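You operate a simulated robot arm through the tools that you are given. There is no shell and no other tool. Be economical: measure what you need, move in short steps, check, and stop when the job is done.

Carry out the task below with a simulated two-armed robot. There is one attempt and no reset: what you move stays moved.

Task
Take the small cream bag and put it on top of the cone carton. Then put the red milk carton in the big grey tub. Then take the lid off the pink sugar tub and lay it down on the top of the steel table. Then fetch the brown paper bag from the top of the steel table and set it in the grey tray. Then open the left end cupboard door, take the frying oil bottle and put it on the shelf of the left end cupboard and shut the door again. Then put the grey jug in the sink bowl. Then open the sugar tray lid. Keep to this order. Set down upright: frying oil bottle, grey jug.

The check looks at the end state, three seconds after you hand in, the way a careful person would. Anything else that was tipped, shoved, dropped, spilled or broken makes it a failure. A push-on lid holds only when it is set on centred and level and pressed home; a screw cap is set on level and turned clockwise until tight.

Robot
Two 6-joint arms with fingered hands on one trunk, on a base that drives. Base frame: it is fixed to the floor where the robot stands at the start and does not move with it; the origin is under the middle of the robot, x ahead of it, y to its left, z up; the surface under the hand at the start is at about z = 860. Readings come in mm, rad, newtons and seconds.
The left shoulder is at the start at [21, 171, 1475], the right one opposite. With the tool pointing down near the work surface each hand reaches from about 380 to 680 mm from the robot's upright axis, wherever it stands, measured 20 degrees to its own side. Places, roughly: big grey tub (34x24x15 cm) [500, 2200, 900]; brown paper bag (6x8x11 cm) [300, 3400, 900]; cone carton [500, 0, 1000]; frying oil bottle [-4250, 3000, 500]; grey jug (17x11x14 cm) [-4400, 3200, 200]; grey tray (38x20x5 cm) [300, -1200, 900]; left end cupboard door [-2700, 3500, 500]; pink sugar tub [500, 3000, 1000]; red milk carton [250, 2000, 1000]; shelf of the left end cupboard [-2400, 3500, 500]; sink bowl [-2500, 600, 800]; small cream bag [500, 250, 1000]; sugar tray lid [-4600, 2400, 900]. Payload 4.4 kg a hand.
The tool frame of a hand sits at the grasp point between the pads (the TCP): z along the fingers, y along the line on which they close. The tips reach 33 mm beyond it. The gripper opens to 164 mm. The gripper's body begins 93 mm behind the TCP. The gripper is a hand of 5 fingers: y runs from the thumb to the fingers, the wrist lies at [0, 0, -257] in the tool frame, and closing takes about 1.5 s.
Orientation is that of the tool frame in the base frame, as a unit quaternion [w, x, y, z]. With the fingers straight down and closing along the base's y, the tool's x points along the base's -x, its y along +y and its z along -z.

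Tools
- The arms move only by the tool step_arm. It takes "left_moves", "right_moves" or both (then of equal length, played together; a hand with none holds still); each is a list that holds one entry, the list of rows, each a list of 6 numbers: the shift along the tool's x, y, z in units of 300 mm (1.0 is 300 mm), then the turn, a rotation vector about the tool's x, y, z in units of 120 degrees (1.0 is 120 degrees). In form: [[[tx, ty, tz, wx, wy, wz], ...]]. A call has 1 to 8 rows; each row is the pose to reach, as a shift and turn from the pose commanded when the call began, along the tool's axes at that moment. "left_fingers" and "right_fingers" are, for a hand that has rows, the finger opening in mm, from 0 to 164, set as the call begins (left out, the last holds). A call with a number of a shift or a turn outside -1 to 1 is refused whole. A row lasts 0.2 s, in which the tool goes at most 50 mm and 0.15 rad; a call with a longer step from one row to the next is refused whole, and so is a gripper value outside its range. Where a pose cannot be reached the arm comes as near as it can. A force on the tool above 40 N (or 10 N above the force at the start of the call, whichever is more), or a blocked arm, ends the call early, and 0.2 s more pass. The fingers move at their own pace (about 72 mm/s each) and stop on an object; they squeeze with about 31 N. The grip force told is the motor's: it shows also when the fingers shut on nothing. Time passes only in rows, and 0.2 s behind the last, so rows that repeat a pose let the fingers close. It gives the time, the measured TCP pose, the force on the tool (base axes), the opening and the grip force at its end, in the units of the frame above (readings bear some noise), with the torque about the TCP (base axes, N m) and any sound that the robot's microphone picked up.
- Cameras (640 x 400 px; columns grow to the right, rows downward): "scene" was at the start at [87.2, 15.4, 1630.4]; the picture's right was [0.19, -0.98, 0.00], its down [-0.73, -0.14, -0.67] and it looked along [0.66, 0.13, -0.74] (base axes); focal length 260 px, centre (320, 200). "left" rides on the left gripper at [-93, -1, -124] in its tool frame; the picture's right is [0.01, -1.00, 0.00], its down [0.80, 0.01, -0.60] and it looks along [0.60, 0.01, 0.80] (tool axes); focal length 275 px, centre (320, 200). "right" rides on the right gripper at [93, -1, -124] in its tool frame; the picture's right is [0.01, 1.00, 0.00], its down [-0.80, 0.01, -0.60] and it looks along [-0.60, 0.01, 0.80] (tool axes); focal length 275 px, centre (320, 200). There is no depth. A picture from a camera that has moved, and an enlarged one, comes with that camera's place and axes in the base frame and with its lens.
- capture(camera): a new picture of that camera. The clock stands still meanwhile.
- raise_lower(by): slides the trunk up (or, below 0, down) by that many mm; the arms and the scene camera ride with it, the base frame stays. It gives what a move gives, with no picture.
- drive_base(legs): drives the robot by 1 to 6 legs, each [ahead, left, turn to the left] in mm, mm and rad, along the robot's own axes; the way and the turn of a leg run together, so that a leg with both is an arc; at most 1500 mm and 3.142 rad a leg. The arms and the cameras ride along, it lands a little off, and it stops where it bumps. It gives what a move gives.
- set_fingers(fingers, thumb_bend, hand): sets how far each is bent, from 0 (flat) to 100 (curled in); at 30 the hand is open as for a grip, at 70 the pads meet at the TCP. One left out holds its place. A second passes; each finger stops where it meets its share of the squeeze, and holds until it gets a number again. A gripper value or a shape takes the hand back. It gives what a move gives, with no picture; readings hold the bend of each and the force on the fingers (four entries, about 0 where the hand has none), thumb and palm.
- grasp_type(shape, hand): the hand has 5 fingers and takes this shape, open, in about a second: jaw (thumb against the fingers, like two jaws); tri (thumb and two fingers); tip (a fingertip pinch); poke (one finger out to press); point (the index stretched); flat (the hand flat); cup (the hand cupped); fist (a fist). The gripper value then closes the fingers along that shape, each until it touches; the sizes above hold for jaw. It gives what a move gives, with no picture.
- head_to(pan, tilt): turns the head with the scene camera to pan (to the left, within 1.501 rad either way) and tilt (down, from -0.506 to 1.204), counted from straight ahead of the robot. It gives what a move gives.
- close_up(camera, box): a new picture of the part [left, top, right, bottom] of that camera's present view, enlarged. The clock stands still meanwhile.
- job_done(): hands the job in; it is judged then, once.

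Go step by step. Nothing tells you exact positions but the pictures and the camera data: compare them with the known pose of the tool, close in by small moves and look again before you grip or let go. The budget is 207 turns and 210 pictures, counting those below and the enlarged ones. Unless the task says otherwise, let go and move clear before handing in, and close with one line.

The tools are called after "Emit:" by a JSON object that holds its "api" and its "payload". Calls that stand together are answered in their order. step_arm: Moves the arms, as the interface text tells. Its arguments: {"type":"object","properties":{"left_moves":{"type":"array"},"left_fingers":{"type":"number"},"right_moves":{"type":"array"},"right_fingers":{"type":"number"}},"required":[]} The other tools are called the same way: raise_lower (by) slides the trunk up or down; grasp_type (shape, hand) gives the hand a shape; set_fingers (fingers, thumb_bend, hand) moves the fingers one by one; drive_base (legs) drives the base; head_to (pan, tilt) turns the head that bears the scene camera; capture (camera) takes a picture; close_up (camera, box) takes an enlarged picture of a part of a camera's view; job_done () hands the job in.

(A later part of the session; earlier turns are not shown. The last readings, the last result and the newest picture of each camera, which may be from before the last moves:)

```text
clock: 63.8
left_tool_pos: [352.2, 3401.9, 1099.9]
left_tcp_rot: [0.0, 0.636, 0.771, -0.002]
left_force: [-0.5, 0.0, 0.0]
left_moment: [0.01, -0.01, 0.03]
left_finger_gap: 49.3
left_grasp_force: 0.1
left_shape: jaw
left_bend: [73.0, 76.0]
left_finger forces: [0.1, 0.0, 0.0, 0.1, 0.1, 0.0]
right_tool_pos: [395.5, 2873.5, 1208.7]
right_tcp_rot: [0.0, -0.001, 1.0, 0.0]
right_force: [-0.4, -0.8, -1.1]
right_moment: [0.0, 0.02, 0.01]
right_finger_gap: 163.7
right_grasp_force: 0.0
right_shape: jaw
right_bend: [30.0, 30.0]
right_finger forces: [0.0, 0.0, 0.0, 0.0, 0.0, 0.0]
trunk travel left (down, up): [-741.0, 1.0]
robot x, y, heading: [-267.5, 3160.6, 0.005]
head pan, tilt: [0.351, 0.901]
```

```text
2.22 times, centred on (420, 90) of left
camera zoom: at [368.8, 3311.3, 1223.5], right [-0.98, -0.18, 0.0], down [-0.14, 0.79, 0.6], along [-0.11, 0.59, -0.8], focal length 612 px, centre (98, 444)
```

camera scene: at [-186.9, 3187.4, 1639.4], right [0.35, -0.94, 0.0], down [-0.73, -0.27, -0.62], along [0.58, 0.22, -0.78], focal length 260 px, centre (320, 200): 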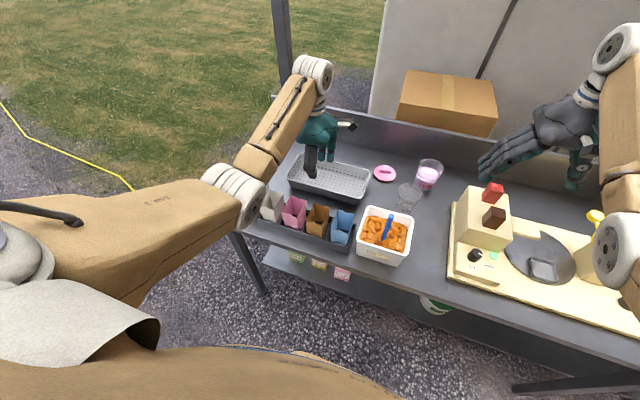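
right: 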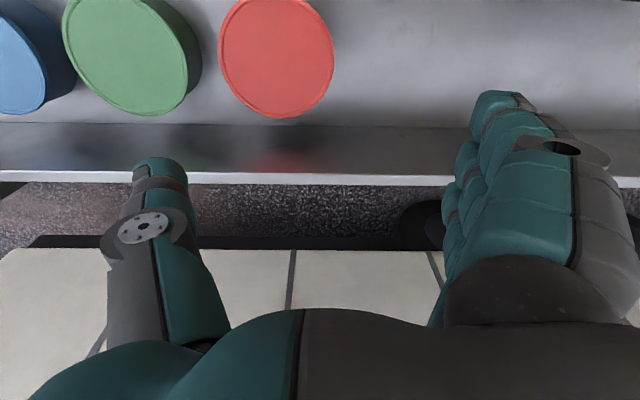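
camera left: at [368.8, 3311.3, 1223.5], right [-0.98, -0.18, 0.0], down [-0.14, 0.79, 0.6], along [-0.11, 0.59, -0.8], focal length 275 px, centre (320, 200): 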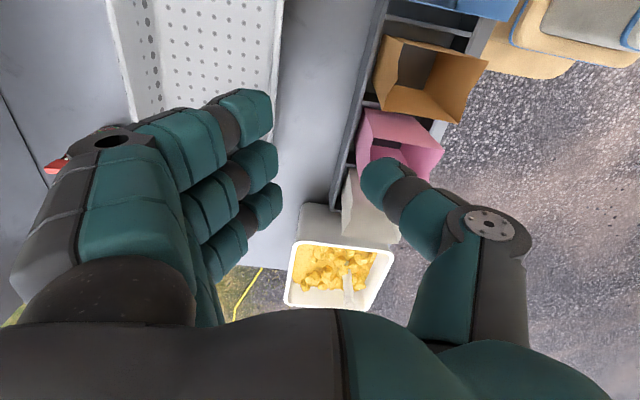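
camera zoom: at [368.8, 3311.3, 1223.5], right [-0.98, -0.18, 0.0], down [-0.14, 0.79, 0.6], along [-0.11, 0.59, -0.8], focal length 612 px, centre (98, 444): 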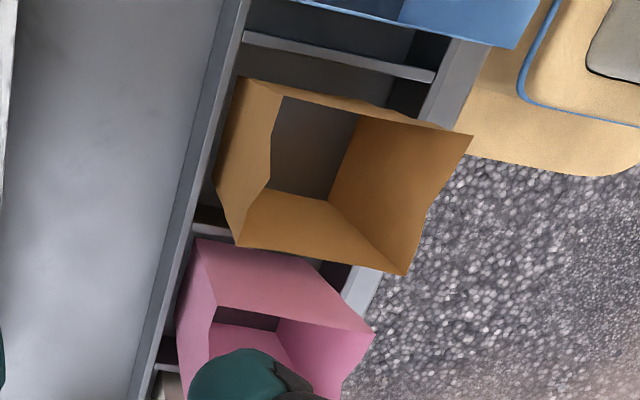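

The four open bags stand in a divided rack; the brown one spans about x 218–292, y 3338–3387. I'll grip it front-to-back, so square the yaw and move above it.

Emit:
{"api": "step_arm", "payload": {"left_moves": [[[-0.014, -0.07, 0, 0, 0, 0.03], [-0.028, -0.14, 0, 0, 0, 0.06], [-0.042, -0.21, 0, 0, 0, 0.091], [-0.056, -0.28, 0, 0, 0, 0.091], [-0.069, -0.343, 0, 0, 0, 0.091], [-0.069, -0.343, 0, 0, 0, 0.091]]], "left_fingers": 112}}

Emit:
{"api": "capture", "payload": {"camera": "left"}}

Emit:
{"api": "close_up", "payload": {"camera": "scene", "box": [240, 170, 380, 270]}}

```text
clock: 65.2
left_tool_pos: [282.0, 3364.6, 1064.0]
left_tcp_rot: [0.001, 0.707, 0.707, 0.0]
left_force: [0.1, 0.7, -0.7]
left_moment: [0.0, -0.01, 0.02]
left_finger_gap: 111.2
left_grasp_force: 0.0
left_shape: jaw
left_bend: [68.0, 65.0]
left_finger forces: [0.0, 0.0, 0.0, 0.0, 0.0, 0.0]
left hand out of reach, approached as far as the arm can: row 2, 3, 4, 5, 6
right_tool_pos: [394.3, 2873.6, 1206.3]
right_tcp_rot: [0.0, -0.001, 1.0, 0.0]
right_force: [0.2, 0.8, -0.2]
right_moment: [-0.02, -0.01, 0.0]
right_finger_gap: 163.9
right_grasp_force: 0.0
right_shape: jaw
right_bend: [30.0, 30.0]
right_finger forces: [0.1, 0.1, 0.1, 0.0, 0.1, 0.0]
trunk travel left (down, up): [-741.0, 1.0]
robot x, y, heading: [-270.5, 3163.0, 0.003]
head pan, tilt: [0.351, 0.901]
```

```text
147 pictures are left
camera left: at [280.6, 3272.5, 1187.3], right [-1.0, 0.01, 0.0], down [0.01, 0.8, 0.6], along [0.01, 0.6, -0.8], focal length 275 px, centre (320, 200)
```

left: 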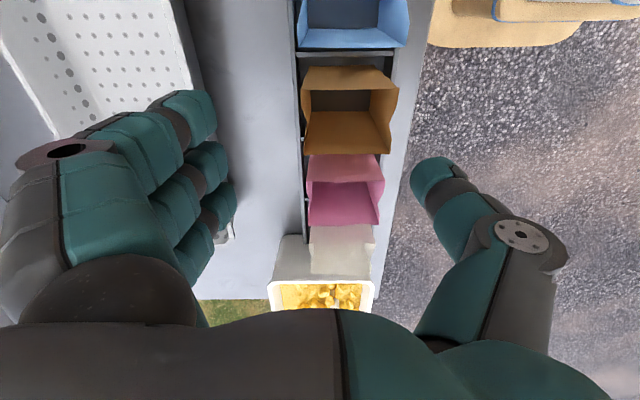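

```text
4.00 times, centred on (310, 220) of scene
camera zoom: at [-187.1, 3187.4, 1639.3], right [0.35, -0.94, 0.0], down [-0.74, -0.27, -0.62], along [0.58, 0.22, -0.78], focal length 1038 px, centre (360, 120)
```

zoom: 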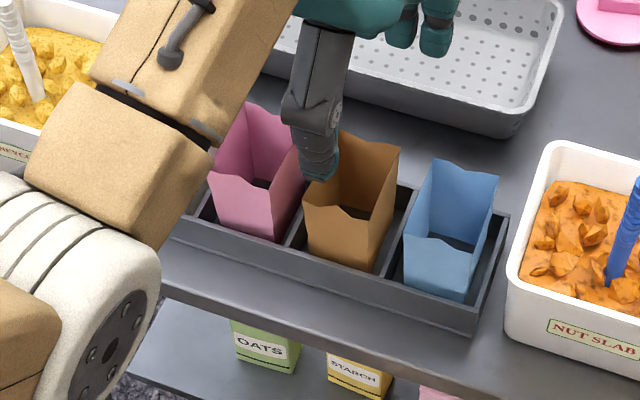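

The bag centre is about [259, 3352]; the arm can't retract further, so I'll nudge the base back and right, then descend.

Emit:
{"api": "drive_base", "payload": {"legs": [[-26, -12, 0]]}}

Emit:
{"api": "step_arm", "payload": {"left_moves": [[[0, 0, 0.1, 0, 0, 0], [0, 0, 0.2, 0, 0, 0], [0, 0, 0.25, 0, 0, 0]]]}}

Emit:
{"api": "capture", "payload": {"camera": "left"}}

Emit:
{"api": "close_up", "payload": {"camera": "scene", "box": [240, 170, 380, 270]}}

```text
clock: 66.0
left_tool_pos: [257.4, 3354.3, 1062.0]
left_tcp_rot: [0.0, 0.707, 0.707, -0.001]
left_force: [0.7, 0.0, -0.5]
left_moment: [0.0, -0.02, 0.0]
left_finger_gap: 111.1
left_grasp_force: 0.0
left_shape: jaw
left_bend: [68.0, 65.0]
left_finger forces: [0.0, 0.1, 0.0, 0.1, 0.0, 0.0]
right_tool_pos: [369.4, 2861.3, 1206.7]
right_tcp_rot: [-0.001, -0.001, 1.0, 0.0]
right_force: [-0.1, 0.6, 0.1]
right_moment: [0.0, 0.0, -0.03]
right_finger_gap: 163.9
right_grasp_force: 0.0
right_shape: jaw
right_bend: [30.0, 30.0]
right_finger forces: [0.1, 0.1, 0.0, 0.0, 0.0, 0.1]
trunk travel left (down, up): [-741.0, 1.0]
robot x, y, heading: [-292.3, 3146.5, 0.004]
head pan, tilt: [0.351, 0.901]
```

```text
clock: 66.8
left_tool_pos: [258.6, 3353.5, 988.6]
left_tcp_rot: [0.001, 0.707, 0.707, 0.0]
left_force: [-0.1, -0.3, 0.3]
left_moment: [-0.05, 0.02, -0.03]
left_finger_gap: 111.4
left_grasp_force: 0.0
left_shape: jaw
left_bend: [68.0, 65.0]
left_finger forces: [0.0, 0.1, 0.0, 0.0, 0.1, 0.1]
right_tool_pos: [370.0, 2860.9, 1206.5]
right_tcp_rot: [0.0, 0.0, 1.0, 0.0]
right_force: [0.1, 0.0, -0.3]
right_moment: [-0.03, 0.04, -0.01]
right_finger_gap: 163.9
right_grasp_force: 0.0
right_shape: jaw
right_bend: [30.0, 30.0]
right_finger forces: [0.1, 0.0, 0.0, 0.1, 0.0, 0.0]
trunk travel left (down, up): [-741.0, 1.0]
robot x, y, heading: [-296.5, 3148.0, -0.002]
head pan, tilt: [0.351, 0.901]
```

```text
145 pictures are left
camera left: at [256.1, 3260.4, 1111.4], right [-1.0, 0.01, 0.0], down [0.01, 0.8, 0.6], along [0.01, 0.6, -0.8], focal length 275 px, centre (320, 200)
```

left: 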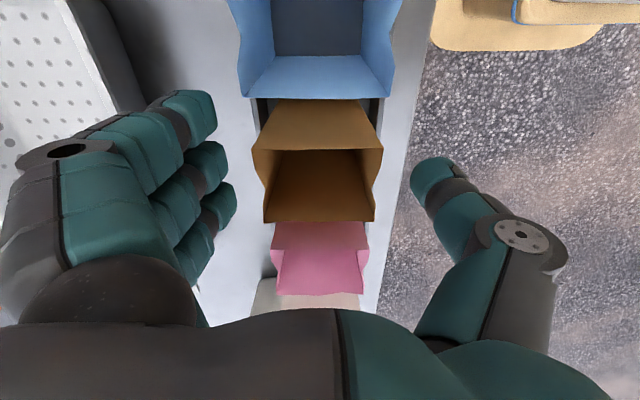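

```text
4.00 times, centred on (310, 220) of scene
camera zoom: at [-212.2, 3175.4, 1639.3], right [0.35, -0.94, 0.0], down [-0.74, -0.27, -0.62], along [0.58, 0.22, -0.78], focal length 1038 px, centre (360, 120)
```

zoom: 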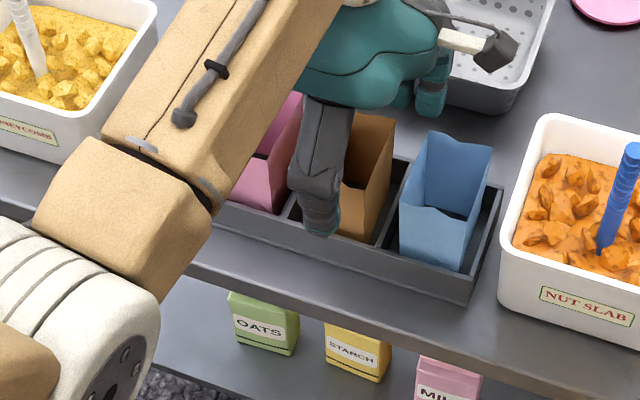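

The bag is centred between thumb and fingers. Descend to z≈938 and close gradually.

Emit:
{"api": "step_arm", "payload": {"left_moves": [[[0, 0.005, 0.1, 0, 0, 0], [0, 0.005, 0.165, 0, 0, 0], [0, 0.005, 0.165, 0, 0, 0]]]}}

Emit:
{"api": "step_arm", "payload": {"left_moves": [[[0, 0, 0, 0, 0, 0], [0, 0, 0, 0, 0, 0], [0, 0, 0, 0, 0, 0]]], "left_fingers": 80}}

Emit:
{"api": "capture", "payload": {"camera": "left"}}

```text
clock: 67.6
left_tool_pos: [257.2, 3352.1, 939.7]
left_tcp_rot: [0.0, 0.707, 0.707, -0.001]
left_force: [0.3, -0.5, 1.1]
left_moment: [0.02, -0.02, 0.01]
left_finger_gap: 111.3
left_grasp_force: 0.1
left_shape: jaw
left_bend: [68.0, 65.0]
left_finger forces: [0.0, 0.0, 0.0, 0.1, 0.1, 0.1]
right_tool_pos: [368.6, 2861.1, 1207.2]
right_tcp_rot: [0.0, -0.001, 1.0, 0.0]
right_force: [-0.5, -1.0, -0.4]
right_moment: [-0.01, -0.01, 0.01]
right_finger_gap: 163.8
right_grasp_force: 0.0
right_shape: jaw
right_bend: [30.0, 30.0]
right_finger forces: [0.0, 0.1, 0.1, 0.0, 0.0, 0.1]
trunk travel left (down, up): [-741.0, 1.0]
robot x, y, heading: [-292.6, 3148.5, 0.006]
head pan, tilt: [0.351, 0.901]
```

```text
clock: 68.4
left_tool_pos: [257.3, 3352.1, 939.2]
left_tcp_rot: [0.001, 0.707, 0.707, -0.001]
left_force: [0.9, -0.3, 0.6]
left_moment: [0.03, 0.03, 0.01]
left_finger_gap: 81.3
left_grasp_force: 0.1
left_shape: jaw
left_bend: [72.0, 72.0]
left_finger forces: [0.1, 0.0, 0.0, 0.0, 0.1, 0.0]
right_tool_pos: [369.0, 2860.0, 1206.3]
right_tcp_rot: [-0.002, -0.001, 1.0, 0.0]
right_force: [0.9, -0.3, 0.6]
right_moment: [0.02, 0.0, -0.03]
right_finger_gap: 163.8
right_grasp_force: 0.1
right_shape: jaw
right_bend: [30.0, 30.0]
right_finger forces: [0.0, 0.0, 0.0, 0.1, 0.1, 0.0]
trunk travel left (down, up): [-741.0, 1.0]
robot x, y, heading: [-295.6, 3150.2, 0.005]
head pan, tilt: [0.351, 0.901]
```

```text
143 pictures are left
camera left: at [255.7, 3259.9, 1062.8], right [-1.0, 0.01, 0.0], down [0.01, 0.8, 0.6], along [0.01, 0.6, -0.8], focal length 275 px, centre (320, 200)
```

left: 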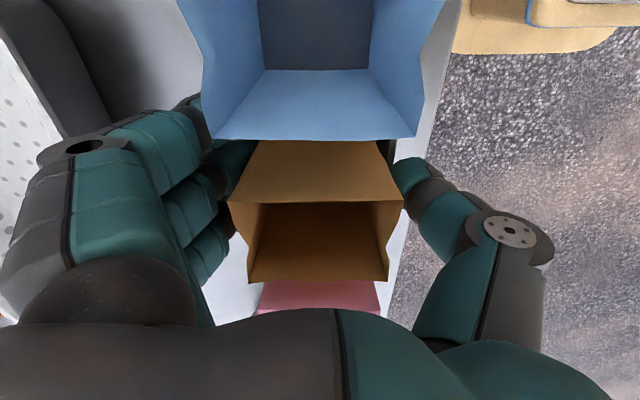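

Not touching yet. Close further in small increments.

Emit:
{"api": "step_arm", "payload": {"left_moves": [[[0, 0, 0, 0, 0, 0], [0, 0, 0, 0, 0, 0]]], "left_fingers": 68}}

Emit:
{"api": "step_arm", "payload": {"left_moves": [[[0, 0, 0, 0, 0, 0], [0, 0, 0, 0, 0, 0]]], "left_fingers": 60}}

Emit:
{"api": "capture", "payload": {"camera": "left"}}

Emit:
{"api": "close_up", "payload": {"camera": "scene", "box": [240, 170, 380, 270]}}

```text
clock: 69.0
left_tool_pos: [258.4, 3353.1, 939.7]
left_tcp_rot: [0.001, 0.707, 0.707, 0.0]
left_force: [0.2, 0.4, 2.6]
left_moment: [0.08, -0.17, -0.03]
left_finger_gap: 68.5
left_grasp_force: 8.1
left_shape: jaw
left_bend: [73.0, 72.0]
left_finger forces: [0.3, 3.5, 3.5, 2.2, 6.8, 0.0]
right_tool_pos: [369.2, 2859.4, 1208.2]
right_tcp_rot: [-0.001, -0.001, 1.0, 0.0]
right_force: [0.1, 0.0, 0.3]
right_moment: [0.01, 0.01, 0.03]
right_finger_gap: 163.9
right_grasp_force: 0.1
right_shape: jaw
right_bend: [30.0, 30.0]
right_finger forces: [0.0, 0.1, 0.1, 0.0, 0.0, 0.0]
trunk travel left (down, up): [-741.0, 1.0]
robot x, y, heading: [-291.6, 3150.1, 0.004]
head pan, tilt: [0.351, 0.901]
```

```text
clock: 69.6
left_tool_pos: [258.5, 3352.6, 938.8]
left_tcp_rot: [0.002, 0.707, 0.707, 0.0]
left_force: [6.8, 0.0, 4.6]
left_moment: [0.16, -0.37, -0.02]
left_finger_gap: 66.3
left_grasp_force: 21.1
left_shape: jaw
left_bend: [73.0, 72.0]
left_finger forces: [0.5, 11.8, 11.5, 3.7, 17.4, 0.0]
right_tool_pos: [369.6, 2860.2, 1206.1]
right_tcp_rot: [-0.001, -0.001, 1.0, 0.001]
right_force: [-1.0, 0.7, 0.1]
right_moment: [-0.01, 0.02, -0.01]
right_finger_gap: 164.1
right_grasp_force: 0.2
right_shape: jaw
right_bend: [30.0, 30.0]
right_finger forces: [0.0, 0.0, 0.0, 0.0, 0.0, 0.0]
trunk travel left (down, up): [-741.0, 1.0]
robot x, y, heading: [-292.1, 3149.0, 0.004]
head pan, tilt: [0.351, 0.901]
```

```text
142 pictures are left
camera left: at [257.0, 3259.8, 1063.4], right [-1.0, 0.01, 0.0], down [0.01, 0.8, 0.6], along [0.01, 0.6, -0.8], focal length 275 px, centre (320, 200)
```

left: 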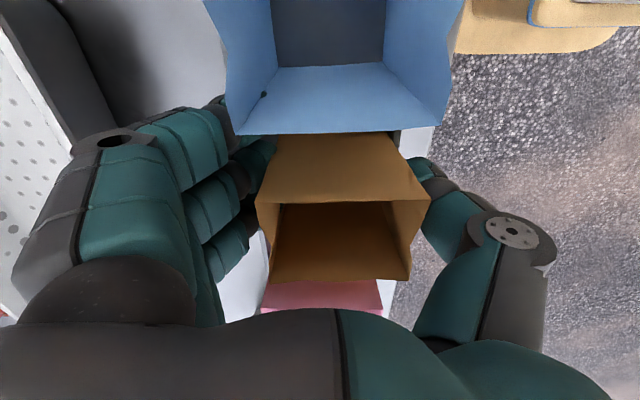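

```text
4.00 times, centred on (310, 220) of scene
camera zoom: at [-212.0, 3175.0, 1639.3], right [0.35, -0.94, 0.0], down [-0.74, -0.27, -0.62], along [0.58, 0.22, -0.78], focal length 1038 px, centre (360, 120)
```

zoom: 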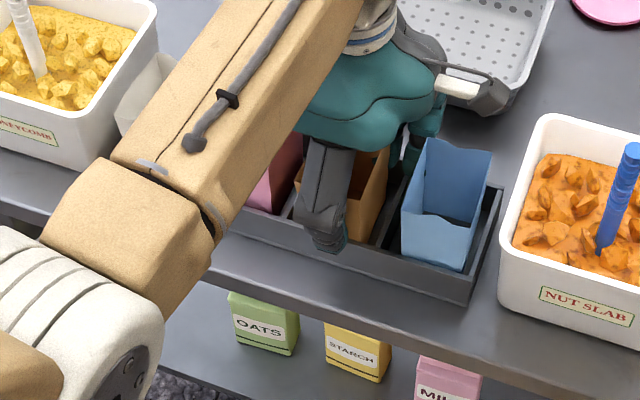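

The bag is held (~20 N). Lifting straight up.

Emit:
{"api": "step_arm", "payload": {"left_moves": [[[0, 0, -0.05, 0, 0, 0], [0, 0, -0.15, 0, 0, 0], [0, 0, -0.28, 0, 0, 0], [0, 0, -0.4, 0, 0, 0], [0, 0, -0.45, 0, 0, 0]]]}}

Emit:
{"api": "capture", "payload": {"camera": "left"}}

Emit:
{"api": "close_up", "payload": {"camera": "scene", "box": [240, 140, 380, 270]}}

```text
clock: 70.8
left_tool_pos: [262.0, 3355.3, 1068.0]
left_tcp_rot: [0.001, 0.707, 0.707, -0.001]
left_force: [-0.2, 0.8, -1.1]
left_moment: [-0.02, 0.04, 0.01]
left_finger_gap: 65.4
left_grasp_force: 31.4
left_shape: jaw
left_bend: [73.0, 72.0]
left_finger forces: [0.0, 16.1, 16.0, 0.1, 32.0, 0.1]
left hand out of reach, approached as far as the arm can: row 5
right_tool_pos: [368.6, 2860.5, 1207.3]
right_tcp_rot: [-0.001, -0.002, 1.0, 0.001]
right_force: [0.5, 0.5, 0.1]
right_moment: [-0.02, 0.04, 0.01]
right_finger_gap: 164.2
right_grasp_force: 0.0
right_shape: jaw
right_bend: [30.0, 30.0]
right_finger forces: [0.0, 0.0, 0.0, 0.0, 0.0, 0.0]
trunk travel left (down, up): [-741.0, 1.0]
robot x, y, heading: [-290.2, 3149.1, 0.003]
head pan, tilt: [0.351, 0.901]
```

```text
140 pictures are left
camera left: at [260.6, 3262.7, 1192.1], right [-1.0, 0.01, 0.0], down [0.01, 0.8, 0.6], along [0.01, 0.6, -0.8], focal length 275 px, centre (320, 200)
```

left: 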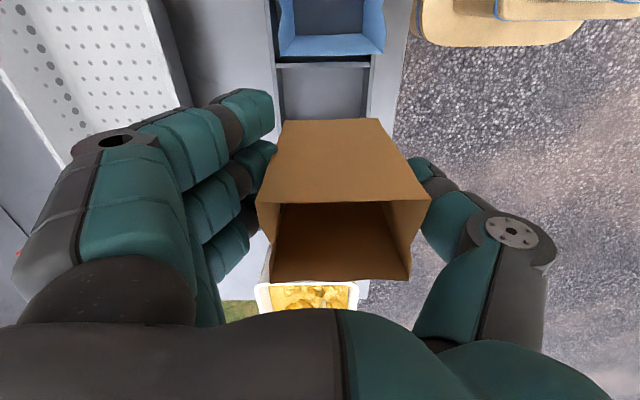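

```text
3.08 times, centred on (310, 205) of scene
camera zoom: at [-212.4, 3175.3, 1639.3], right [0.35, -0.94, 0.0], down [-0.74, -0.27, -0.62], along [0.58, 0.22, -0.78], focal length 799 px, centre (351, 185)
```

zoom: 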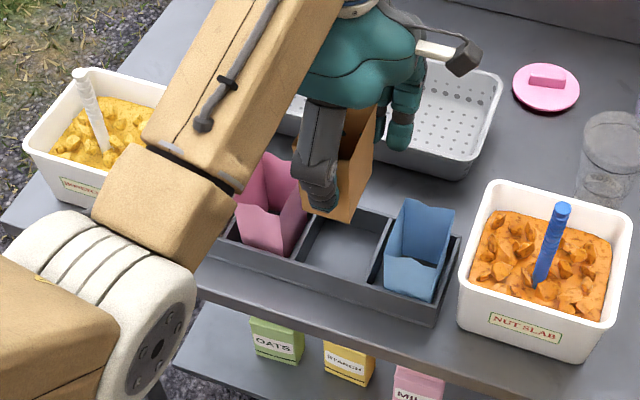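

The bag is out; the others still stand in their slots. I'll back away and drive right along the counter to find the grey tray.

Emit:
{"api": "drive_base", "payload": {"legs": [[-320, 0, -0.003], [0, -1250, 0], [0, -1250, 0], [0, -1250, 0]]}}

Emit:
{"api": "head_to", "payload": {"pan": -0.3, "tilt": 0.6}}

Emit:
{"api": "capture", "payload": {"camera": "scene"}}

Emit:
{"api": "capture", "payload": {"camera": "left"}}

```text
clock: 90.8
left_tool_pos: [-111.7, -434.2, 1067.8]
left_tcp_rot: [0.002, 0.713, 0.701, -0.001]
left_force: [-0.1, 0.2, -0.7]
left_moment: [0.02, 0.03, 0.0]
left_finger_gap: 65.4
left_grasp_force: 31.0
left_shape: jaw
left_bend: [73.0, 72.0]
left_finger forces: [0.0, 16.2, 16.0, 0.0, 31.9, 0.1]
right_tool_pos: [-14.0, -930.8, 1207.4]
right_tcp_rot: [0.001, 0.007, 1.0, 0.0]
right_force: [0.1, 0.1, 0.3]
right_moment: [0.01, 0.02, 0.02]
right_finger_gap: 164.0
right_grasp_force: 0.1
right_shape: jaw
right_bend: [30.0, 30.0]
right_finger forces: [0.0, 0.0, 0.0, 0.0, 0.0, 0.1]
trunk travel left (down, up): [-741.0, 1.0]
robot x, y, heading: [-671.2, -631.6, -0.016]
head pan, tilt: [0.351, 0.901]
```

```text
clock: 91.8
left_tool_pos: [-112.6, -433.9, 1067.7]
left_tcp_rot: [0.001, 0.713, 0.701, 0.0]
left_force: [-0.3, -0.2, -0.5]
left_moment: [-0.01, -0.01, 0.0]
left_finger_gap: 65.5
left_grasp_force: 31.3
left_shape: jaw
left_bend: [73.0, 72.0]
left_finger forces: [0.1, 16.0, 16.0, 0.1, 31.9, 0.0]
right_tool_pos: [-13.3, -930.3, 1206.2]
right_tcp_rot: [0.0, 0.006, 1.0, 0.0]
right_force: [-0.3, -0.3, 0.4]
right_moment: [0.0, 0.01, 0.0]
right_finger_gap: 164.0
right_grasp_force: 0.0
right_shape: jaw
right_bend: [30.0, 30.0]
right_finger forces: [0.1, 0.0, 0.0, 0.0, 0.0, 0.1]
trunk travel left (down, up): [-741.0, 1.0]
robot x, y, heading: [-670.7, -631.1, -0.015]
head pan, tilt: [-0.3, 0.6]
```

```text
138 pictures are left
camera scene: at [-577.1, -658.7, 1664.1], right [-0.31, -0.95, 0.0], down [-0.54, 0.17, -0.82], along [0.78, -0.25, -0.57], focal length 260 px, centre (320, 200)
```

scene: 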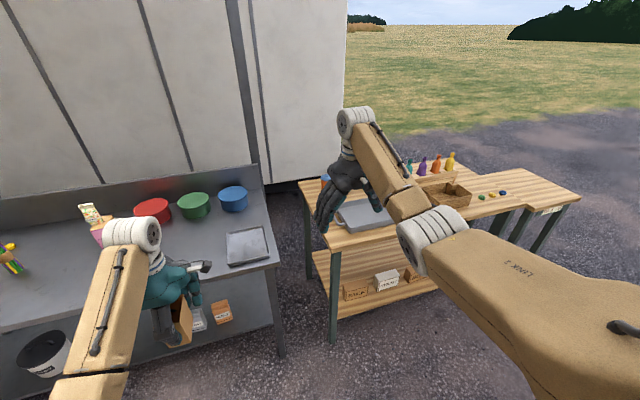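

```text
137 pictures are left
camera left: at [-115.3, -526.8, 1192.2], right [-1.0, 0.03, 0.0], down [0.02, 0.8, 0.6], along [0.02, 0.6, -0.8], focal length 275 px, centre (320, 200)
```

left: 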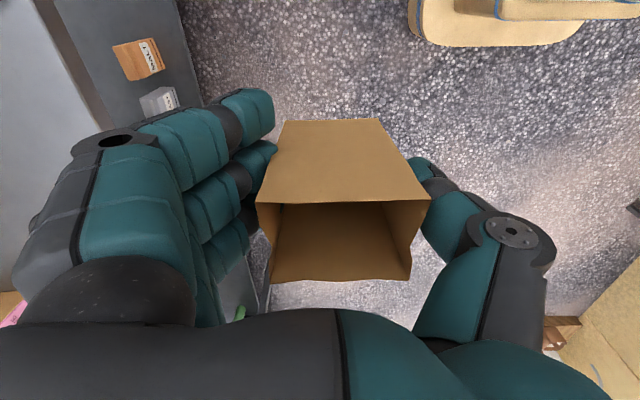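

The grey tray is on the wooden table at about [306, -1172]. Drive right and look again.

Emit:
{"api": "drive_base", "payload": {"legs": [[0, -760, 0.015]]}}

Emit:
{"api": "head_to", "payload": {"pan": 0.1, "tilt": 0.7}}

Emit:
{"api": "capture", "payload": {"camera": "scene"}}

```text
clock: 96.0
left_tool_pos: [-119.9, -1192.1, 1069.3]
left_tcp_rot: [0.001, 0.709, 0.705, 0.0]
left_force: [-0.7, 1.2, -0.6]
left_moment: [-0.01, 0.0, 0.02]
left_finger_gap: 65.6
left_grasp_force: 30.7
left_shape: jaw
left_bend: [73.0, 72.0]
left_finger forces: [0.0, 16.1, 16.0, 0.0, 31.9, 0.0]
right_tool_pos: [-17.2, -1689.1, 1207.8]
right_tcp_rot: [0.0, 0.001, 1.0, 0.0]
right_force: [-0.4, 0.4, -0.7]
right_moment: [0.01, 0.01, -0.01]
right_finger_gap: 163.9
right_grasp_force: 0.1
right_shape: jaw
right_bend: [30.0, 30.0]
right_finger forces: [0.1, 0.0, 0.0, 0.1, 0.1, 0.0]
trunk travel left (down, up): [-741.0, 1.0]
robot x, y, heading: [-679.1, -1397.1, -0.001]
head pan, tilt: [-0.3, 0.6]
```

```text
clock: 96.8
left_tool_pos: [-119.5, -1192.4, 1069.0]
left_tcp_rot: [0.001, 0.71, 0.705, 0.0]
left_force: [-0.6, -0.7, -0.2]
left_moment: [0.02, 0.0, 0.03]
left_finger_gap: 65.3
left_grasp_force: 30.9
left_shape: jaw
left_bend: [73.0, 72.0]
left_finger forces: [0.0, 16.1, 16.0, 0.0, 31.9, 0.0]
right_tool_pos: [-15.6, -1687.4, 1207.5]
right_tcp_rot: [0.0, 0.001, 1.0, 0.0]
right_force: [0.3, -0.3, -0.6]
right_moment: [0.04, -0.02, 0.02]
right_finger_gap: 163.9
right_grasp_force: 0.1
right_shape: jaw
right_bend: [30.0, 30.0]
right_finger forces: [0.0, 0.0, 0.0, 0.0, 0.1, 0.1]
trunk travel left (down, up): [-741.0, 1.0]
robot x, y, heading: [-675.8, -1395.3, 0.001]
head pan, tilt: [0.099, 0.7]
```

```text
136 pictures are left
camera scene: at [-582.5, -1388.2, 1655.5], right [0.1, -1.0, 0.0], down [-0.64, -0.06, -0.76], along [0.76, 0.07, -0.64], focal length 260 px, centre (320, 200)
```

scene: 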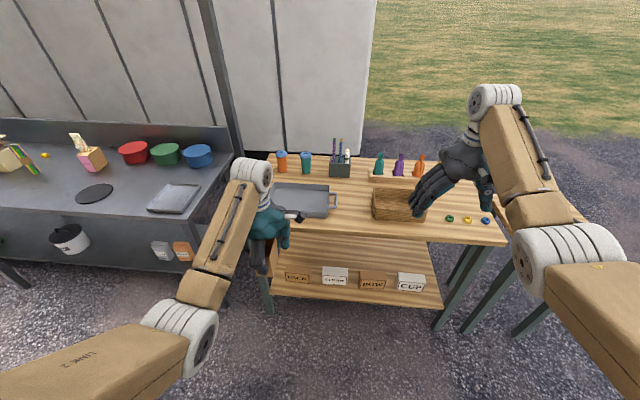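

Tray centre is about [316, -1190]. Driving forward 420 mm so the bag hovers over it.

Emit:
{"api": "drive_base", "payload": {"legs": [[420, 0, 0]]}}

Emit:
{"api": "capture", "payload": {"camera": "scene"}}

Emit:
{"api": "capture", "payload": {"camera": "left"}}

```text
clock: 99.4
left_tool_pos: [301.0, -1195.5, 1067.9]
left_tcp_rot: [0.0, 0.709, 0.705, 0.0]
left_force: [0.6, 0.7, -1.2]
left_moment: [-0.01, 0.02, -0.01]
left_finger_gap: 65.6
left_grasp_force: 31.3
left_shape: jaw
left_bend: [73.0, 72.0]
left_finger forces: [0.1, 16.2, 16.1, 0.1, 32.0, 0.0]
right_tool_pos: [404.0, -1691.0, 1206.5]
right_tcp_rot: [-0.001, 0.002, 1.0, 0.0]
right_force: [0.2, 0.6, -1.3]
right_moment: [-0.01, 0.04, -0.04]
right_finger_gap: 163.6
right_grasp_force: 0.0
right_shape: jaw
right_bend: [30.0, 30.0]
right_finger forces: [0.0, 0.0, 0.0, 0.1, 0.0, 0.0]
trunk travel left (down, up): [-741.0, 1.0]
robot x, y, heading: [-254.9, -1397.0, -0.005]
head pan, tilt: [0.099, 0.7]
```

```text
135 pictures are left
camera scene: at [-161.5, -1389.6, 1655.4], right [0.1, -1.0, 0.0], down [-0.64, -0.06, -0.76], along [0.76, 0.07, -0.64], focal length 260 px, centre (320, 200)
```

scene: 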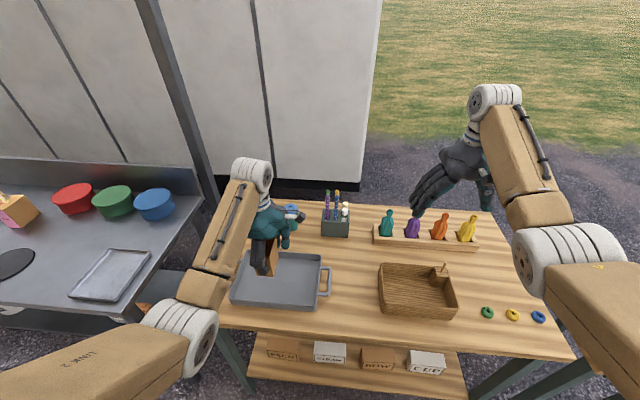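

```text
134 pictures are left
camera left: at [298.6, -1287.7, 1191.9], right [-1.0, 0.02, 0.0], down [0.01, 0.8, 0.6], along [0.01, 0.6, -0.8], focal length 275 px, centre (320, 200)
```

left: 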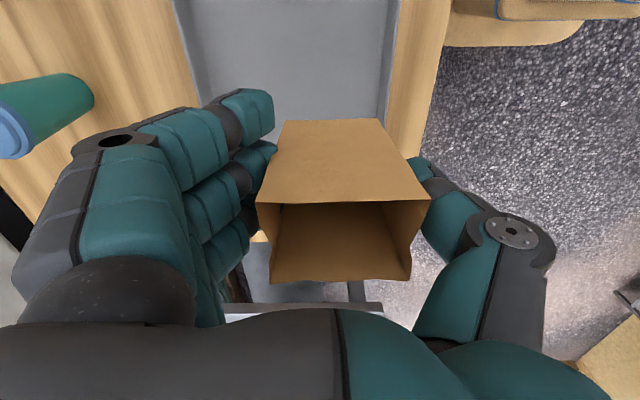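

I'll shift 35 mm forward and lower partway, then check.

Emit:
{"api": "step_arm", "payload": {"left_moves": [[[0, 0.117, 0, 0, 0, 0], [0, 0.117, 0.15, 0, 0, 0], [0, 0.117, 0.3, 0, 0, 0], [0, 0.117, 0.3, 0, 0, 0]]]}}

Emit:
{"api": "capture", "payload": {"camera": "left"}}

Emit:
{"api": "close_up", "payload": {"camera": "scene", "box": [200, 200, 360, 320]}}

```text
clock: 100.4
left_tool_pos: [334.5, -1194.5, 976.8]
left_tcp_rot: [0.001, 0.709, 0.705, -0.001]
left_force: [0.6, -0.1, 0.1]
left_moment: [-0.01, 0.0, 0.01]
left_finger_gap: 65.5
left_grasp_force: 30.6
left_shape: jaw
left_bend: [73.0, 72.0]
left_finger forces: [0.0, 16.1, 15.9, 0.0, 31.9, 0.0]
right_tool_pos: [404.5, -1689.5, 1206.5]
right_tcp_rot: [0.0, 0.002, 1.0, 0.0]
right_force: [-0.9, 0.6, 0.3]
right_moment: [0.03, 0.02, -0.02]
right_finger_gap: 163.9
right_grasp_force: 0.1
right_shape: jaw
right_bend: [30.0, 30.0]
right_finger forces: [0.0, 0.0, 0.1, 0.1, 0.0, 0.0]
trunk travel left (down, up): [-741.0, 1.0]
robot x, y, heading: [-254.8, -1400.2, -0.005]
head pan, tilt: [0.099, 0.7]
```

```text
133 pictures are left
camera left: at [332.6, -1287.7, 1101.6], right [-1.0, 0.02, 0.0], down [0.01, 0.8, 0.6], along [0.01, 0.6, -0.8], focal length 275 px, centre (320, 200)
```

left: 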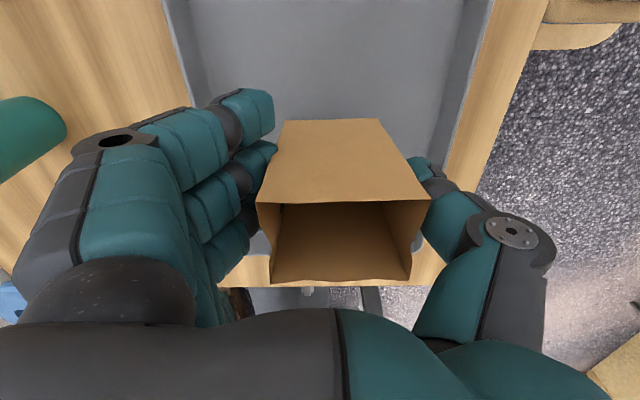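

```text
3.33 times, centred on (280, 260) of scene
camera zoom: at [-162.2, -1389.7, 1655.5], right [0.1, -1.0, 0.0], down [-0.64, -0.06, -0.76], along [0.76, 0.07, -0.64], focal length 865 px, centre (453, 0)
```

zoom: 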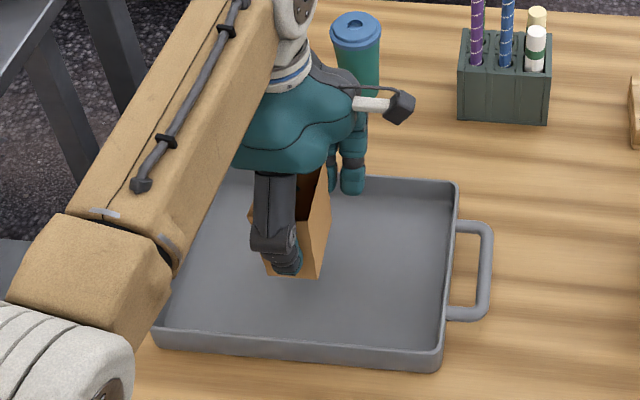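

Bag is over the tray interior. Lower to contact.

Emit:
{"api": "step_arm", "payload": {"left_moves": [[[0, 0, 0.07, 0, 0, 0], [0, 0, 0.1, 0, 0, 0], [0, 0, 0.115, 0, 0, 0]]]}}

Emit:
{"api": "close_up", "payload": {"camera": "scene", "box": [200, 200, 360, 320]}}

```text
clock: 101.2
left_tool_pos: [335.9, -1196.6, 943.4]
left_tcp_rot: [0.001, 0.71, 0.704, 0.0]
left_force: [0.1, -0.4, -0.7]
left_moment: [0.01, 0.0, -0.04]
left_finger_gap: 65.3
left_grasp_force: 31.0
left_shape: jaw
left_bend: [73.0, 72.0]
left_finger forces: [0.1, 16.0, 15.9, 0.0, 31.8, 0.1]
right_tool_pos: [403.8, -1689.8, 1207.3]
right_tcp_rot: [0.0, 0.003, 1.0, 0.0]
right_force: [0.2, 0.3, 0.5]
right_moment: [-0.04, 0.04, -0.03]
right_finger_gap: 164.1
right_grasp_force: 0.1
right_shape: jaw
right_bend: [30.0, 30.0]
right_finger forces: [0.0, 0.0, 0.1, 0.0, 0.0, 0.0]
trunk travel left (down, up): [-741.0, 1.0]
robot x, y, heading: [-258.7, -1398.7, -0.007]
head pan, tilt: [0.099, 0.7]
```

```text
3.33 times, centred on (280, 260) of scene
camera zoom: at [-161.9, -1389.6, 1655.5], right [0.1, -1.0, 0.0], down [-0.64, -0.06, -0.76], along [0.76, 0.07, -0.64], focal length 865 px, centre (453, 0)
```

zoom: 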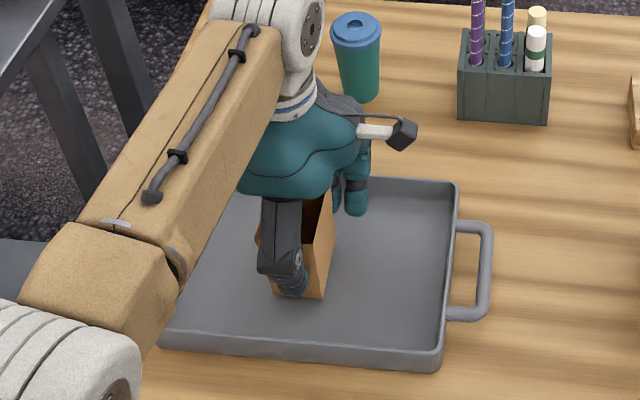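

Emit:
{"api": "step_arm", "payload": {"left_moves": [[[0, 0, 0.015, 0, 0, 0], [0, 0, 0.025, 0, 0, 0], [0, 0, 0.025, 0, 0, 0]]]}}

```text
clock: 102.0
left_tool_pos: [335.0, -1195.7, 938.2]
left_tcp_rot: [0.001, 0.709, 0.705, 0.001]
left_force: [-2.0, 0.5, 9.8]
left_moment: [0.0, 0.48, -0.04]
left_finger_gap: 65.2
left_grasp_force: 31.0
left_shape: jaw
left_bend: [73.0, 72.0]
left_finger forces: [0.0, 15.6, 15.6, 0.0, 31.4, 0.1]
right_tool_pos: [403.2, -1690.2, 1206.9]
right_tcp_rot: [-0.002, 0.002, 1.0, 0.0]
right_force: [-0.2, -0.4, 0.0]
right_moment: [0.02, 0.02, 0.03]
right_finger_gap: 164.0
right_grasp_force: 0.1
right_shape: jaw
right_bend: [30.0, 30.0]
right_finger forces: [0.0, 0.0, 0.1, 0.0, 0.0, 0.0]
trunk travel left (down, up): [-741.0, 1.0]
robot x, y, heading: [-257.4, -1399.1, -0.001]
head pan, tilt: [0.099, 0.7]
```

Contact made with the tray floor. Release and rise.

Emit:
{"api": "step_arm", "payload": {"left_moves": [[[0, 0, 0, 0, 0, 0], [0, 0, 0, 0, 0, 0], [0, 0, 0, 0, 0, 0], [0, 0, 0, 0, 0, 0], [0, 0, -0.1, 0, 0, 0], [0, 0, -0.25, 0, 0, 0], [0, 0, -0.4, 0, 0, 0], [0, 0, -0.45, 0, 0, 0]]], "left_fingers": 100}}

Emit:
{"api": "capture", "payload": {"camera": "left"}}

Emit:
{"api": "close_up", "payload": {"camera": "scene", "box": [200, 200, 360, 320]}}

```text
clock: 103.8
left_tool_pos: [334.9, -1195.8, 1070.7]
left_tcp_rot: [0.001, 0.71, 0.704, 0.0]
left_force: [-0.1, 0.5, 0.7]
left_moment: [0.02, -0.02, 0.0]
left_finger_gap: 99.4
left_grasp_force: 0.1
left_shape: jaw
left_bend: [71.0, 69.0]
left_finger forces: [0.1, 0.0, 0.1, 0.1, 0.0, 0.1]
right_tool_pos: [403.5, -1690.1, 1206.7]
right_tcp_rot: [0.0, 0.002, 1.0, 0.0]
right_force: [-0.6, -0.5, 1.1]
right_moment: [-0.03, -0.02, 0.01]
right_finger_gap: 163.9
right_grasp_force: 0.0
right_shape: jaw
right_bend: [30.0, 30.0]
right_finger forces: [0.0, 0.0, 0.0, 0.0, 0.0, 0.1]
trunk travel left (down, up): [-741.0, 1.0]
robot x, y, heading: [-258.0, -1399.1, -0.003]
head pan, tilt: [0.099, 0.7]
```

```text
130 pictures are left
camera left: at [332.1, -1288.2, 1194.1], right [-1.0, 0.02, 0.0], down [0.01, 0.8, 0.6], along [0.01, 0.6, -0.8], focal length 275 px, centre (320, 200)
```

left: 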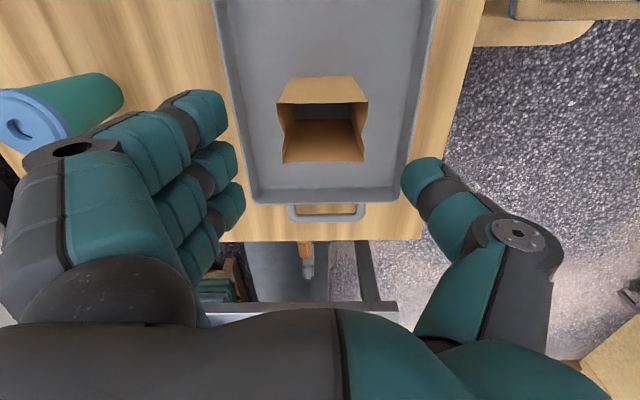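

```text
3.33 times, centred on (280, 260) of scene
camera zoom: at [-162.2, -1389.4, 1655.5], right [0.1, -1.0, 0.0], down [-0.64, -0.06, -0.76], along [0.76, 0.07, -0.64], focal length 865 px, centre (453, 0)
```

zoom: 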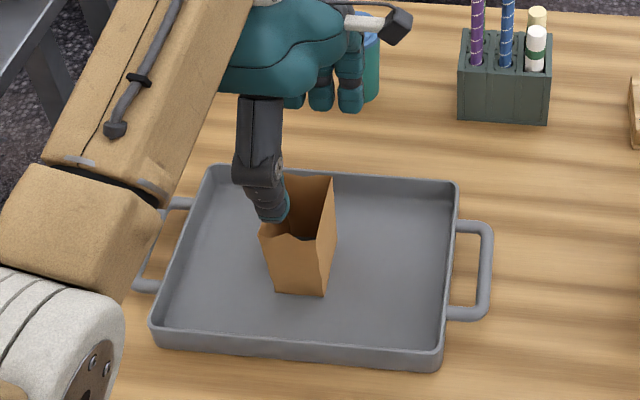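

The brown bag stands in the tray. Now I back away, turn around and look for the cupboard side.

Emit:
{"api": "drive_base", "payload": {"legs": [[-700, 0, 0], [0, 0, 1.571], [0, 0, 1.571]]}}

Emit:
{"api": "head_to", "payload": {"pan": -0.5, "tilt": 0.3}}

Emit:
{"api": "capture", "payload": {"camera": "scene"}}

Emit:
{"api": "head_to", "payload": {"pan": 0.4, "tilt": 0.3}}

Emit:
{"api": "capture", "payload": {"camera": "scene"}}

```text
clock: 112.2
left_tool_pos: [-1183.6, -813.8, 1071.9]
left_tcp_rot: [0.015, -0.014, 1.0, 0.007]
left_force: [4.8, 1.9, -0.9]
left_moment: [-0.1, 0.2, -0.38]
left_finger_gap: 99.5
left_grasp_force: 0.1
left_shape: jaw
left_bend: [71.0, 69.0]
left_finger forces: [0.0, 0.0, 0.0, 4.7, 0.1, 0.0]
right_tool_pos: [-707.5, -716.7, 1207.6]
right_tcp_rot: [0.001, 0.727, -0.687, 0.0]
right_force: [0.2, -0.2, 0.1]
right_moment: [0.01, 0.0, 0.01]
right_finger_gap: 163.6
right_grasp_force: 0.1
right_shape: jaw
right_bend: [30.0, 30.0]
right_finger forces: [0.0, 0.0, 0.0, 0.0, 0.1, 0.1]
trunk travel left (down, up): [-741.0, 1.0]
robot x, y, heading: [-956.1, -1396.7, 1.628]
head pan, tilt: [0.099, 0.7]
stopped in leg 3: the force on the tool passed its limit at 57 N (the readings are from after the stop); the commanded pose is now the measured one
```

```text
clock: 113.2
left_tool_pos: [-1183.4, -812.3, 1071.9]
left_tcp_rot: [0.015, -0.013, 1.0, 0.006]
left_force: [6.8, 1.2, -0.6]
left_moment: [-0.09, 0.32, -0.49]
left_finger_gap: 99.5
left_grasp_force: 0.0
left_shape: jaw
left_bend: [71.0, 69.0]
left_finger forces: [0.0, 0.1, 0.1, 6.3, 0.1, 0.0]
right_tool_pos: [-707.7, -716.0, 1207.8]
right_tcp_rot: [0.0, 0.727, -0.686, 0.0]
right_force: [-0.8, 0.3, -0.4]
right_moment: [-0.01, -0.02, 0.01]
right_finger_gap: 163.8
right_grasp_force: 0.0
right_shape: jaw
right_bend: [30.0, 30.0]
right_finger forces: [0.0, 0.0, 0.0, 0.1, 0.0, 0.1]
trunk travel left (down, up): [-741.0, 1.0]
robot x, y, heading: [-959.1, -1391.2, 1.632]
head pan, tilt: [-0.499, 0.3]
```

```text
128 pictures are left
camera scene: at [-919.9, -1298.2, 1691.5], right [0.9, -0.43, 0.0], down [-0.13, -0.27, -0.95], along [0.41, 0.86, -0.3], focal length 260 px, centre (320, 200)
```

scene: 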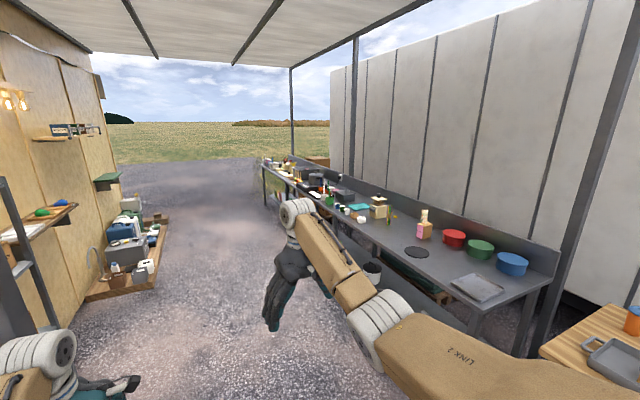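

```text
clock: 114.4
left_tool_pos: [-1183.0, -813.8, 1071.5]
left_tcp_rot: [0.013, -0.015, 1.0, 0.006]
left_force: [7.7, 1.0, -0.2]
left_moment: [-0.15, 0.36, -0.66]
left_finger_gap: 99.7
left_grasp_force: 0.0
left_shape: jaw
left_bend: [71.0, 69.0]
left_finger forces: [0.0, 0.1, 0.1, 7.3, 0.0, 0.0]
right_tool_pos: [-707.5, -716.5, 1206.8]
right_tcp_rot: [0.001, 0.727, -0.687, -0.001]
right_force: [0.5, -0.2, 0.0]
right_moment: [0.0, 0.02, -0.02]
right_finger_gap: 163.9
right_grasp_force: 0.1
right_shape: jaw
right_bend: [30.0, 30.0]
right_finger forces: [0.1, 0.0, 0.1, 0.0, 0.1, 0.0]
trunk travel left (down, up): [-741.0, 1.0]
robot x, y, heading: [-954.8, -1396.6, 1.627]
head pan, tilt: [0.4, 0.3]
```

```text
127 pictures are left
camera scene: at [-1000.7, -1298.9, 1691.6], right [0.9, 0.44, 0.0], down [0.13, -0.27, -0.96], along [-0.42, 0.86, -0.3], focal length 260 px, centre (320, 200)
```

scene: 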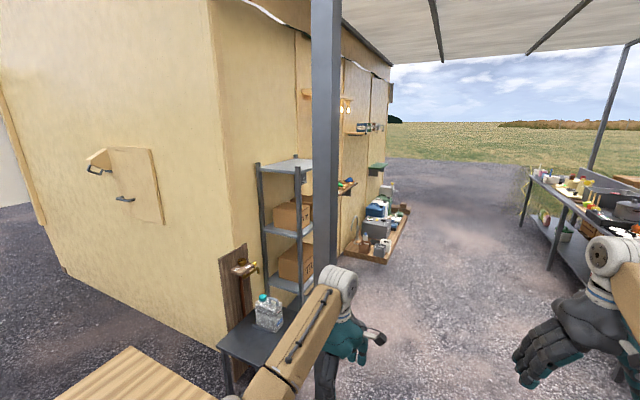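

The left hand touched the canopy post at about [-1230, -810]. I'll turn back a little and survey the shed from a freer spot.

Emit:
{"api": "drive_base", "payload": {"legs": [[0, 0, -0.35], [300, 0, 0]]}}

Emit:
{"api": "head_to", "payload": {"pan": 1.1, "tilt": 0.2}}

Emit:
{"api": "capture", "payload": {"camera": "scene"}}

Emit:
{"api": "head_to", "payload": {"pan": 0.4, "tilt": 0.2}}

Emit:
{"api": "capture", "payload": {"camera": "scene"}}

```text
clock: 117.5
left_tool_pos: [-890.7, -488.0, 1071.1]
left_tcp_rot: [0.014, 0.159, 0.987, 0.003]
left_force: [-0.1, 0.1, -0.2]
left_moment: [-0.02, 0.01, -0.04]
left_finger_gap: 99.5
left_grasp_force: 0.0
left_shape: jaw
left_bend: [71.0, 69.0]
left_finger forces: [0.1, 0.1, 0.0, 0.1, 0.0, 0.0]
right_tool_pos: [-410.2, -559.8, 1207.8]
right_tcp_rot: [-0.001, -0.598, 0.801, 0.0]
right_force: [-0.4, 0.1, -1.1]
right_moment: [-0.01, 0.0, 0.0]
right_finger_gap: 164.0
right_grasp_force: 0.1
right_shape: jaw
right_bend: [30.0, 30.0]
right_finger forces: [0.1, 0.1, 0.0, 0.1, 0.0, 0.0]
trunk travel left (down, up): [-741.0, 1.0]
robot x, y, heading: [-874.3, -1110.4, 1.281]
head pan, tilt: [0.4, 0.3]
```

```text
clock: 118.6
left_tool_pos: [-889.7, -488.6, 1071.1]
left_tcp_rot: [0.014, 0.159, 0.987, 0.003]
left_force: [0.1, 1.1, -0.1]
left_moment: [-0.03, 0.03, -0.02]
left_finger_gap: 99.4
left_grasp_force: 0.1
left_shape: jaw
left_bend: [71.0, 69.0]
left_finger forces: [0.0, 0.0, 0.0, 0.1, 0.0, 0.0]
right_tool_pos: [-409.2, -560.0, 1207.8]
right_tcp_rot: [0.0, -0.598, 0.802, -0.001]
right_force: [0.6, 0.1, 0.6]
right_moment: [-0.01, -0.01, 0.02]
right_finger_gap: 163.7
right_grasp_force: 0.0
right_shape: jaw
right_bend: [30.0, 30.0]
right_finger forces: [0.0, 0.1, 0.0, 0.1, 0.0, 0.0]
trunk travel left (down, up): [-741.0, 1.0]
robot x, y, heading: [-876.7, -1110.3, 1.278]
head pan, tilt: [1.1, 0.201]
```

```text
126 pictures are left
camera scene: at [-941.1, -1036.2, 1700.9], right [0.69, 0.72, 0.0], down [0.14, -0.14, -0.98], along [-0.71, 0.68, -0.2], focal length 260 px, centre (320, 200)
```

scene: 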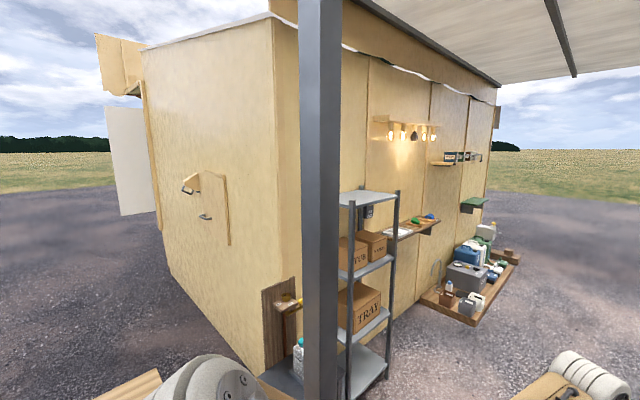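

```text
clock: 119.6
left_tool_pos: [-889.0, -488.3, 1071.1]
left_tcp_rot: [0.015, 0.159, 0.987, 0.004]
left_force: [-0.3, 0.2, -0.6]
left_moment: [0.04, -0.03, 0.03]
left_finger_gap: 99.7
left_grasp_force: 0.1
left_shape: jaw
left_bend: [71.0, 69.0]
left_finger forces: [0.0, 0.1, 0.0, 0.1, 0.0, 0.1]
right_tool_pos: [-409.4, -560.0, 1208.0]
right_tcp_rot: [0.0, -0.599, 0.801, 0.0]
right_force: [-0.5, 0.6, 0.1]
right_moment: [0.02, -0.01, -0.03]
right_finger_gap: 163.9
right_grasp_force: 0.1
right_shape: jaw
right_bend: [30.0, 30.0]
right_finger forces: [0.1, 0.1, 0.1, 0.1, 0.0, 0.0]
trunk travel left (down, up): [-741.0, 1.0]
robot x, y, heading: [-872.9, -1113.3, 1.282]
head pan, tilt: [0.4, 0.201]
```

```text
125 pictures are left
camera scene: at [-884.1, -1008.2, 1700.9], right [0.99, 0.11, 0.0], down [0.02, -0.2, -0.98], along [-0.11, 0.97, -0.2], focal length 260 px, centre (320, 200)
```

scene: 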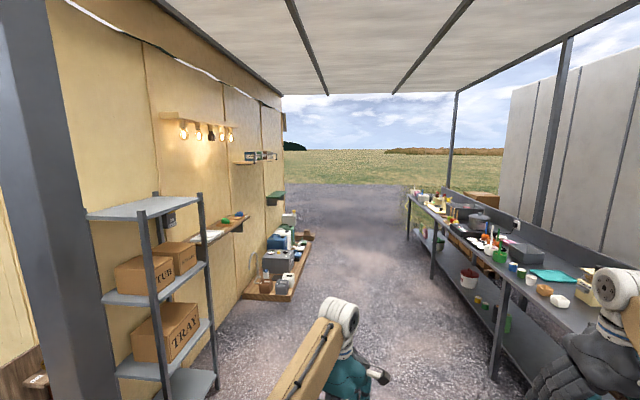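

The building is a stall; its interior is probably entered from the far (+y) end. I'll drive down the aisle past it and look back.

Emit:
{"api": "drive_base", "payload": {"legs": [[0, -100, 0.29], [1450, 0, 0], [1450, 0, 0], [1450, 0, 0], [1450, 0, 0]]}}

Emit:
{"api": "head_to", "payload": {"pan": 1.3, "tilt": 0.15}}

Emit:
{"api": "capture", "payload": {"camera": "scene"}}

```text
clock: 148.2
left_tool_pos: [-925.5, 5281.5, 1071.8]
left_tcp_rot: [0.014, 0.026, 1.0, 0.004]
left_force: [0.1, 0.4, 0.6]
left_moment: [0.01, 0.01, -0.02]
left_finger_gap: 99.5
left_grasp_force: 0.1
left_shape: jaw
left_bend: [71.0, 69.0]
left_finger forces: [0.0, 0.1, 0.0, 0.0, 0.0, 0.1]
right_tool_pos: [-443.5, 5339.1, 1207.2]
right_tcp_rot: [0.0, -0.699, 0.715, 0.0]
right_force: [0.2, -0.2, -0.4]
right_moment: [-0.02, 0.03, 0.01]
right_finger_gap: 163.8
right_grasp_force: 0.0
right_shape: jaw
right_bend: [30.0, 30.0]
right_finger forces: [0.0, 0.1, 0.1, 0.0, 0.1, 0.1]
trunk travel left (down, up): [-741.0, 1.0]
robot x, y, heading: [-749.5, 4685.1, 1.547]
head pan, tilt: [0.4, 0.201]
```

```text
clock: 149.4
left_tool_pos: [-924.5, 5280.6, 1071.2]
left_tcp_rot: [0.014, 0.026, 1.0, 0.005]
left_force: [-0.1, -0.9, 0.2]
left_moment: [0.0, -0.01, 0.0]
left_finger_gap: 99.4
left_grasp_force: 0.0
left_shape: jaw
left_bend: [71.0, 69.0]
left_finger forces: [0.1, 0.0, 0.1, 0.0, 0.0, 0.1]
right_tool_pos: [-442.5, 5338.8, 1207.9]
right_tcp_rot: [0.001, -0.699, 0.715, 0.0]
right_force: [-0.3, 0.3, -0.4]
right_moment: [0.0, 0.0, 0.0]
right_finger_gap: 164.0
right_grasp_force: 0.0
right_shape: jaw
right_bend: [30.0, 30.0]
right_finger forces: [0.0, 0.1, 0.0, 0.1, 0.0, 0.0]
trunk travel left (down, up): [-741.0, 1.0]
robot x, y, heading: [-748.9, 4687.2, 1.551]
head pan, tilt: [1.3, 0.15]
```

```text
124 pictures are left
camera scene: at [-836.8, 4722.1, 1705.6], right [0.29, 0.96, 0.0], down [0.14, -0.04, -0.99], along [-0.95, 0.29, -0.15], focal length 260 px, centre (320, 200)
```

scene: 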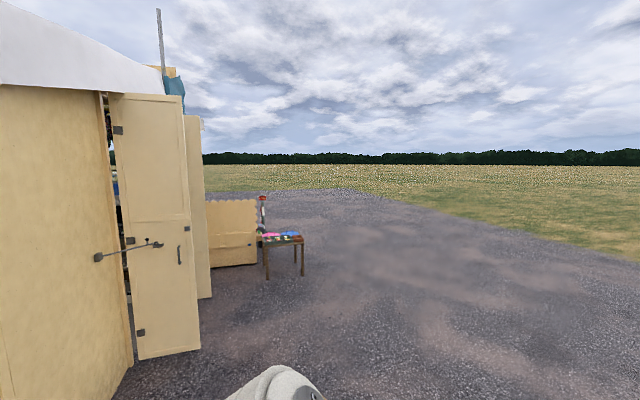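

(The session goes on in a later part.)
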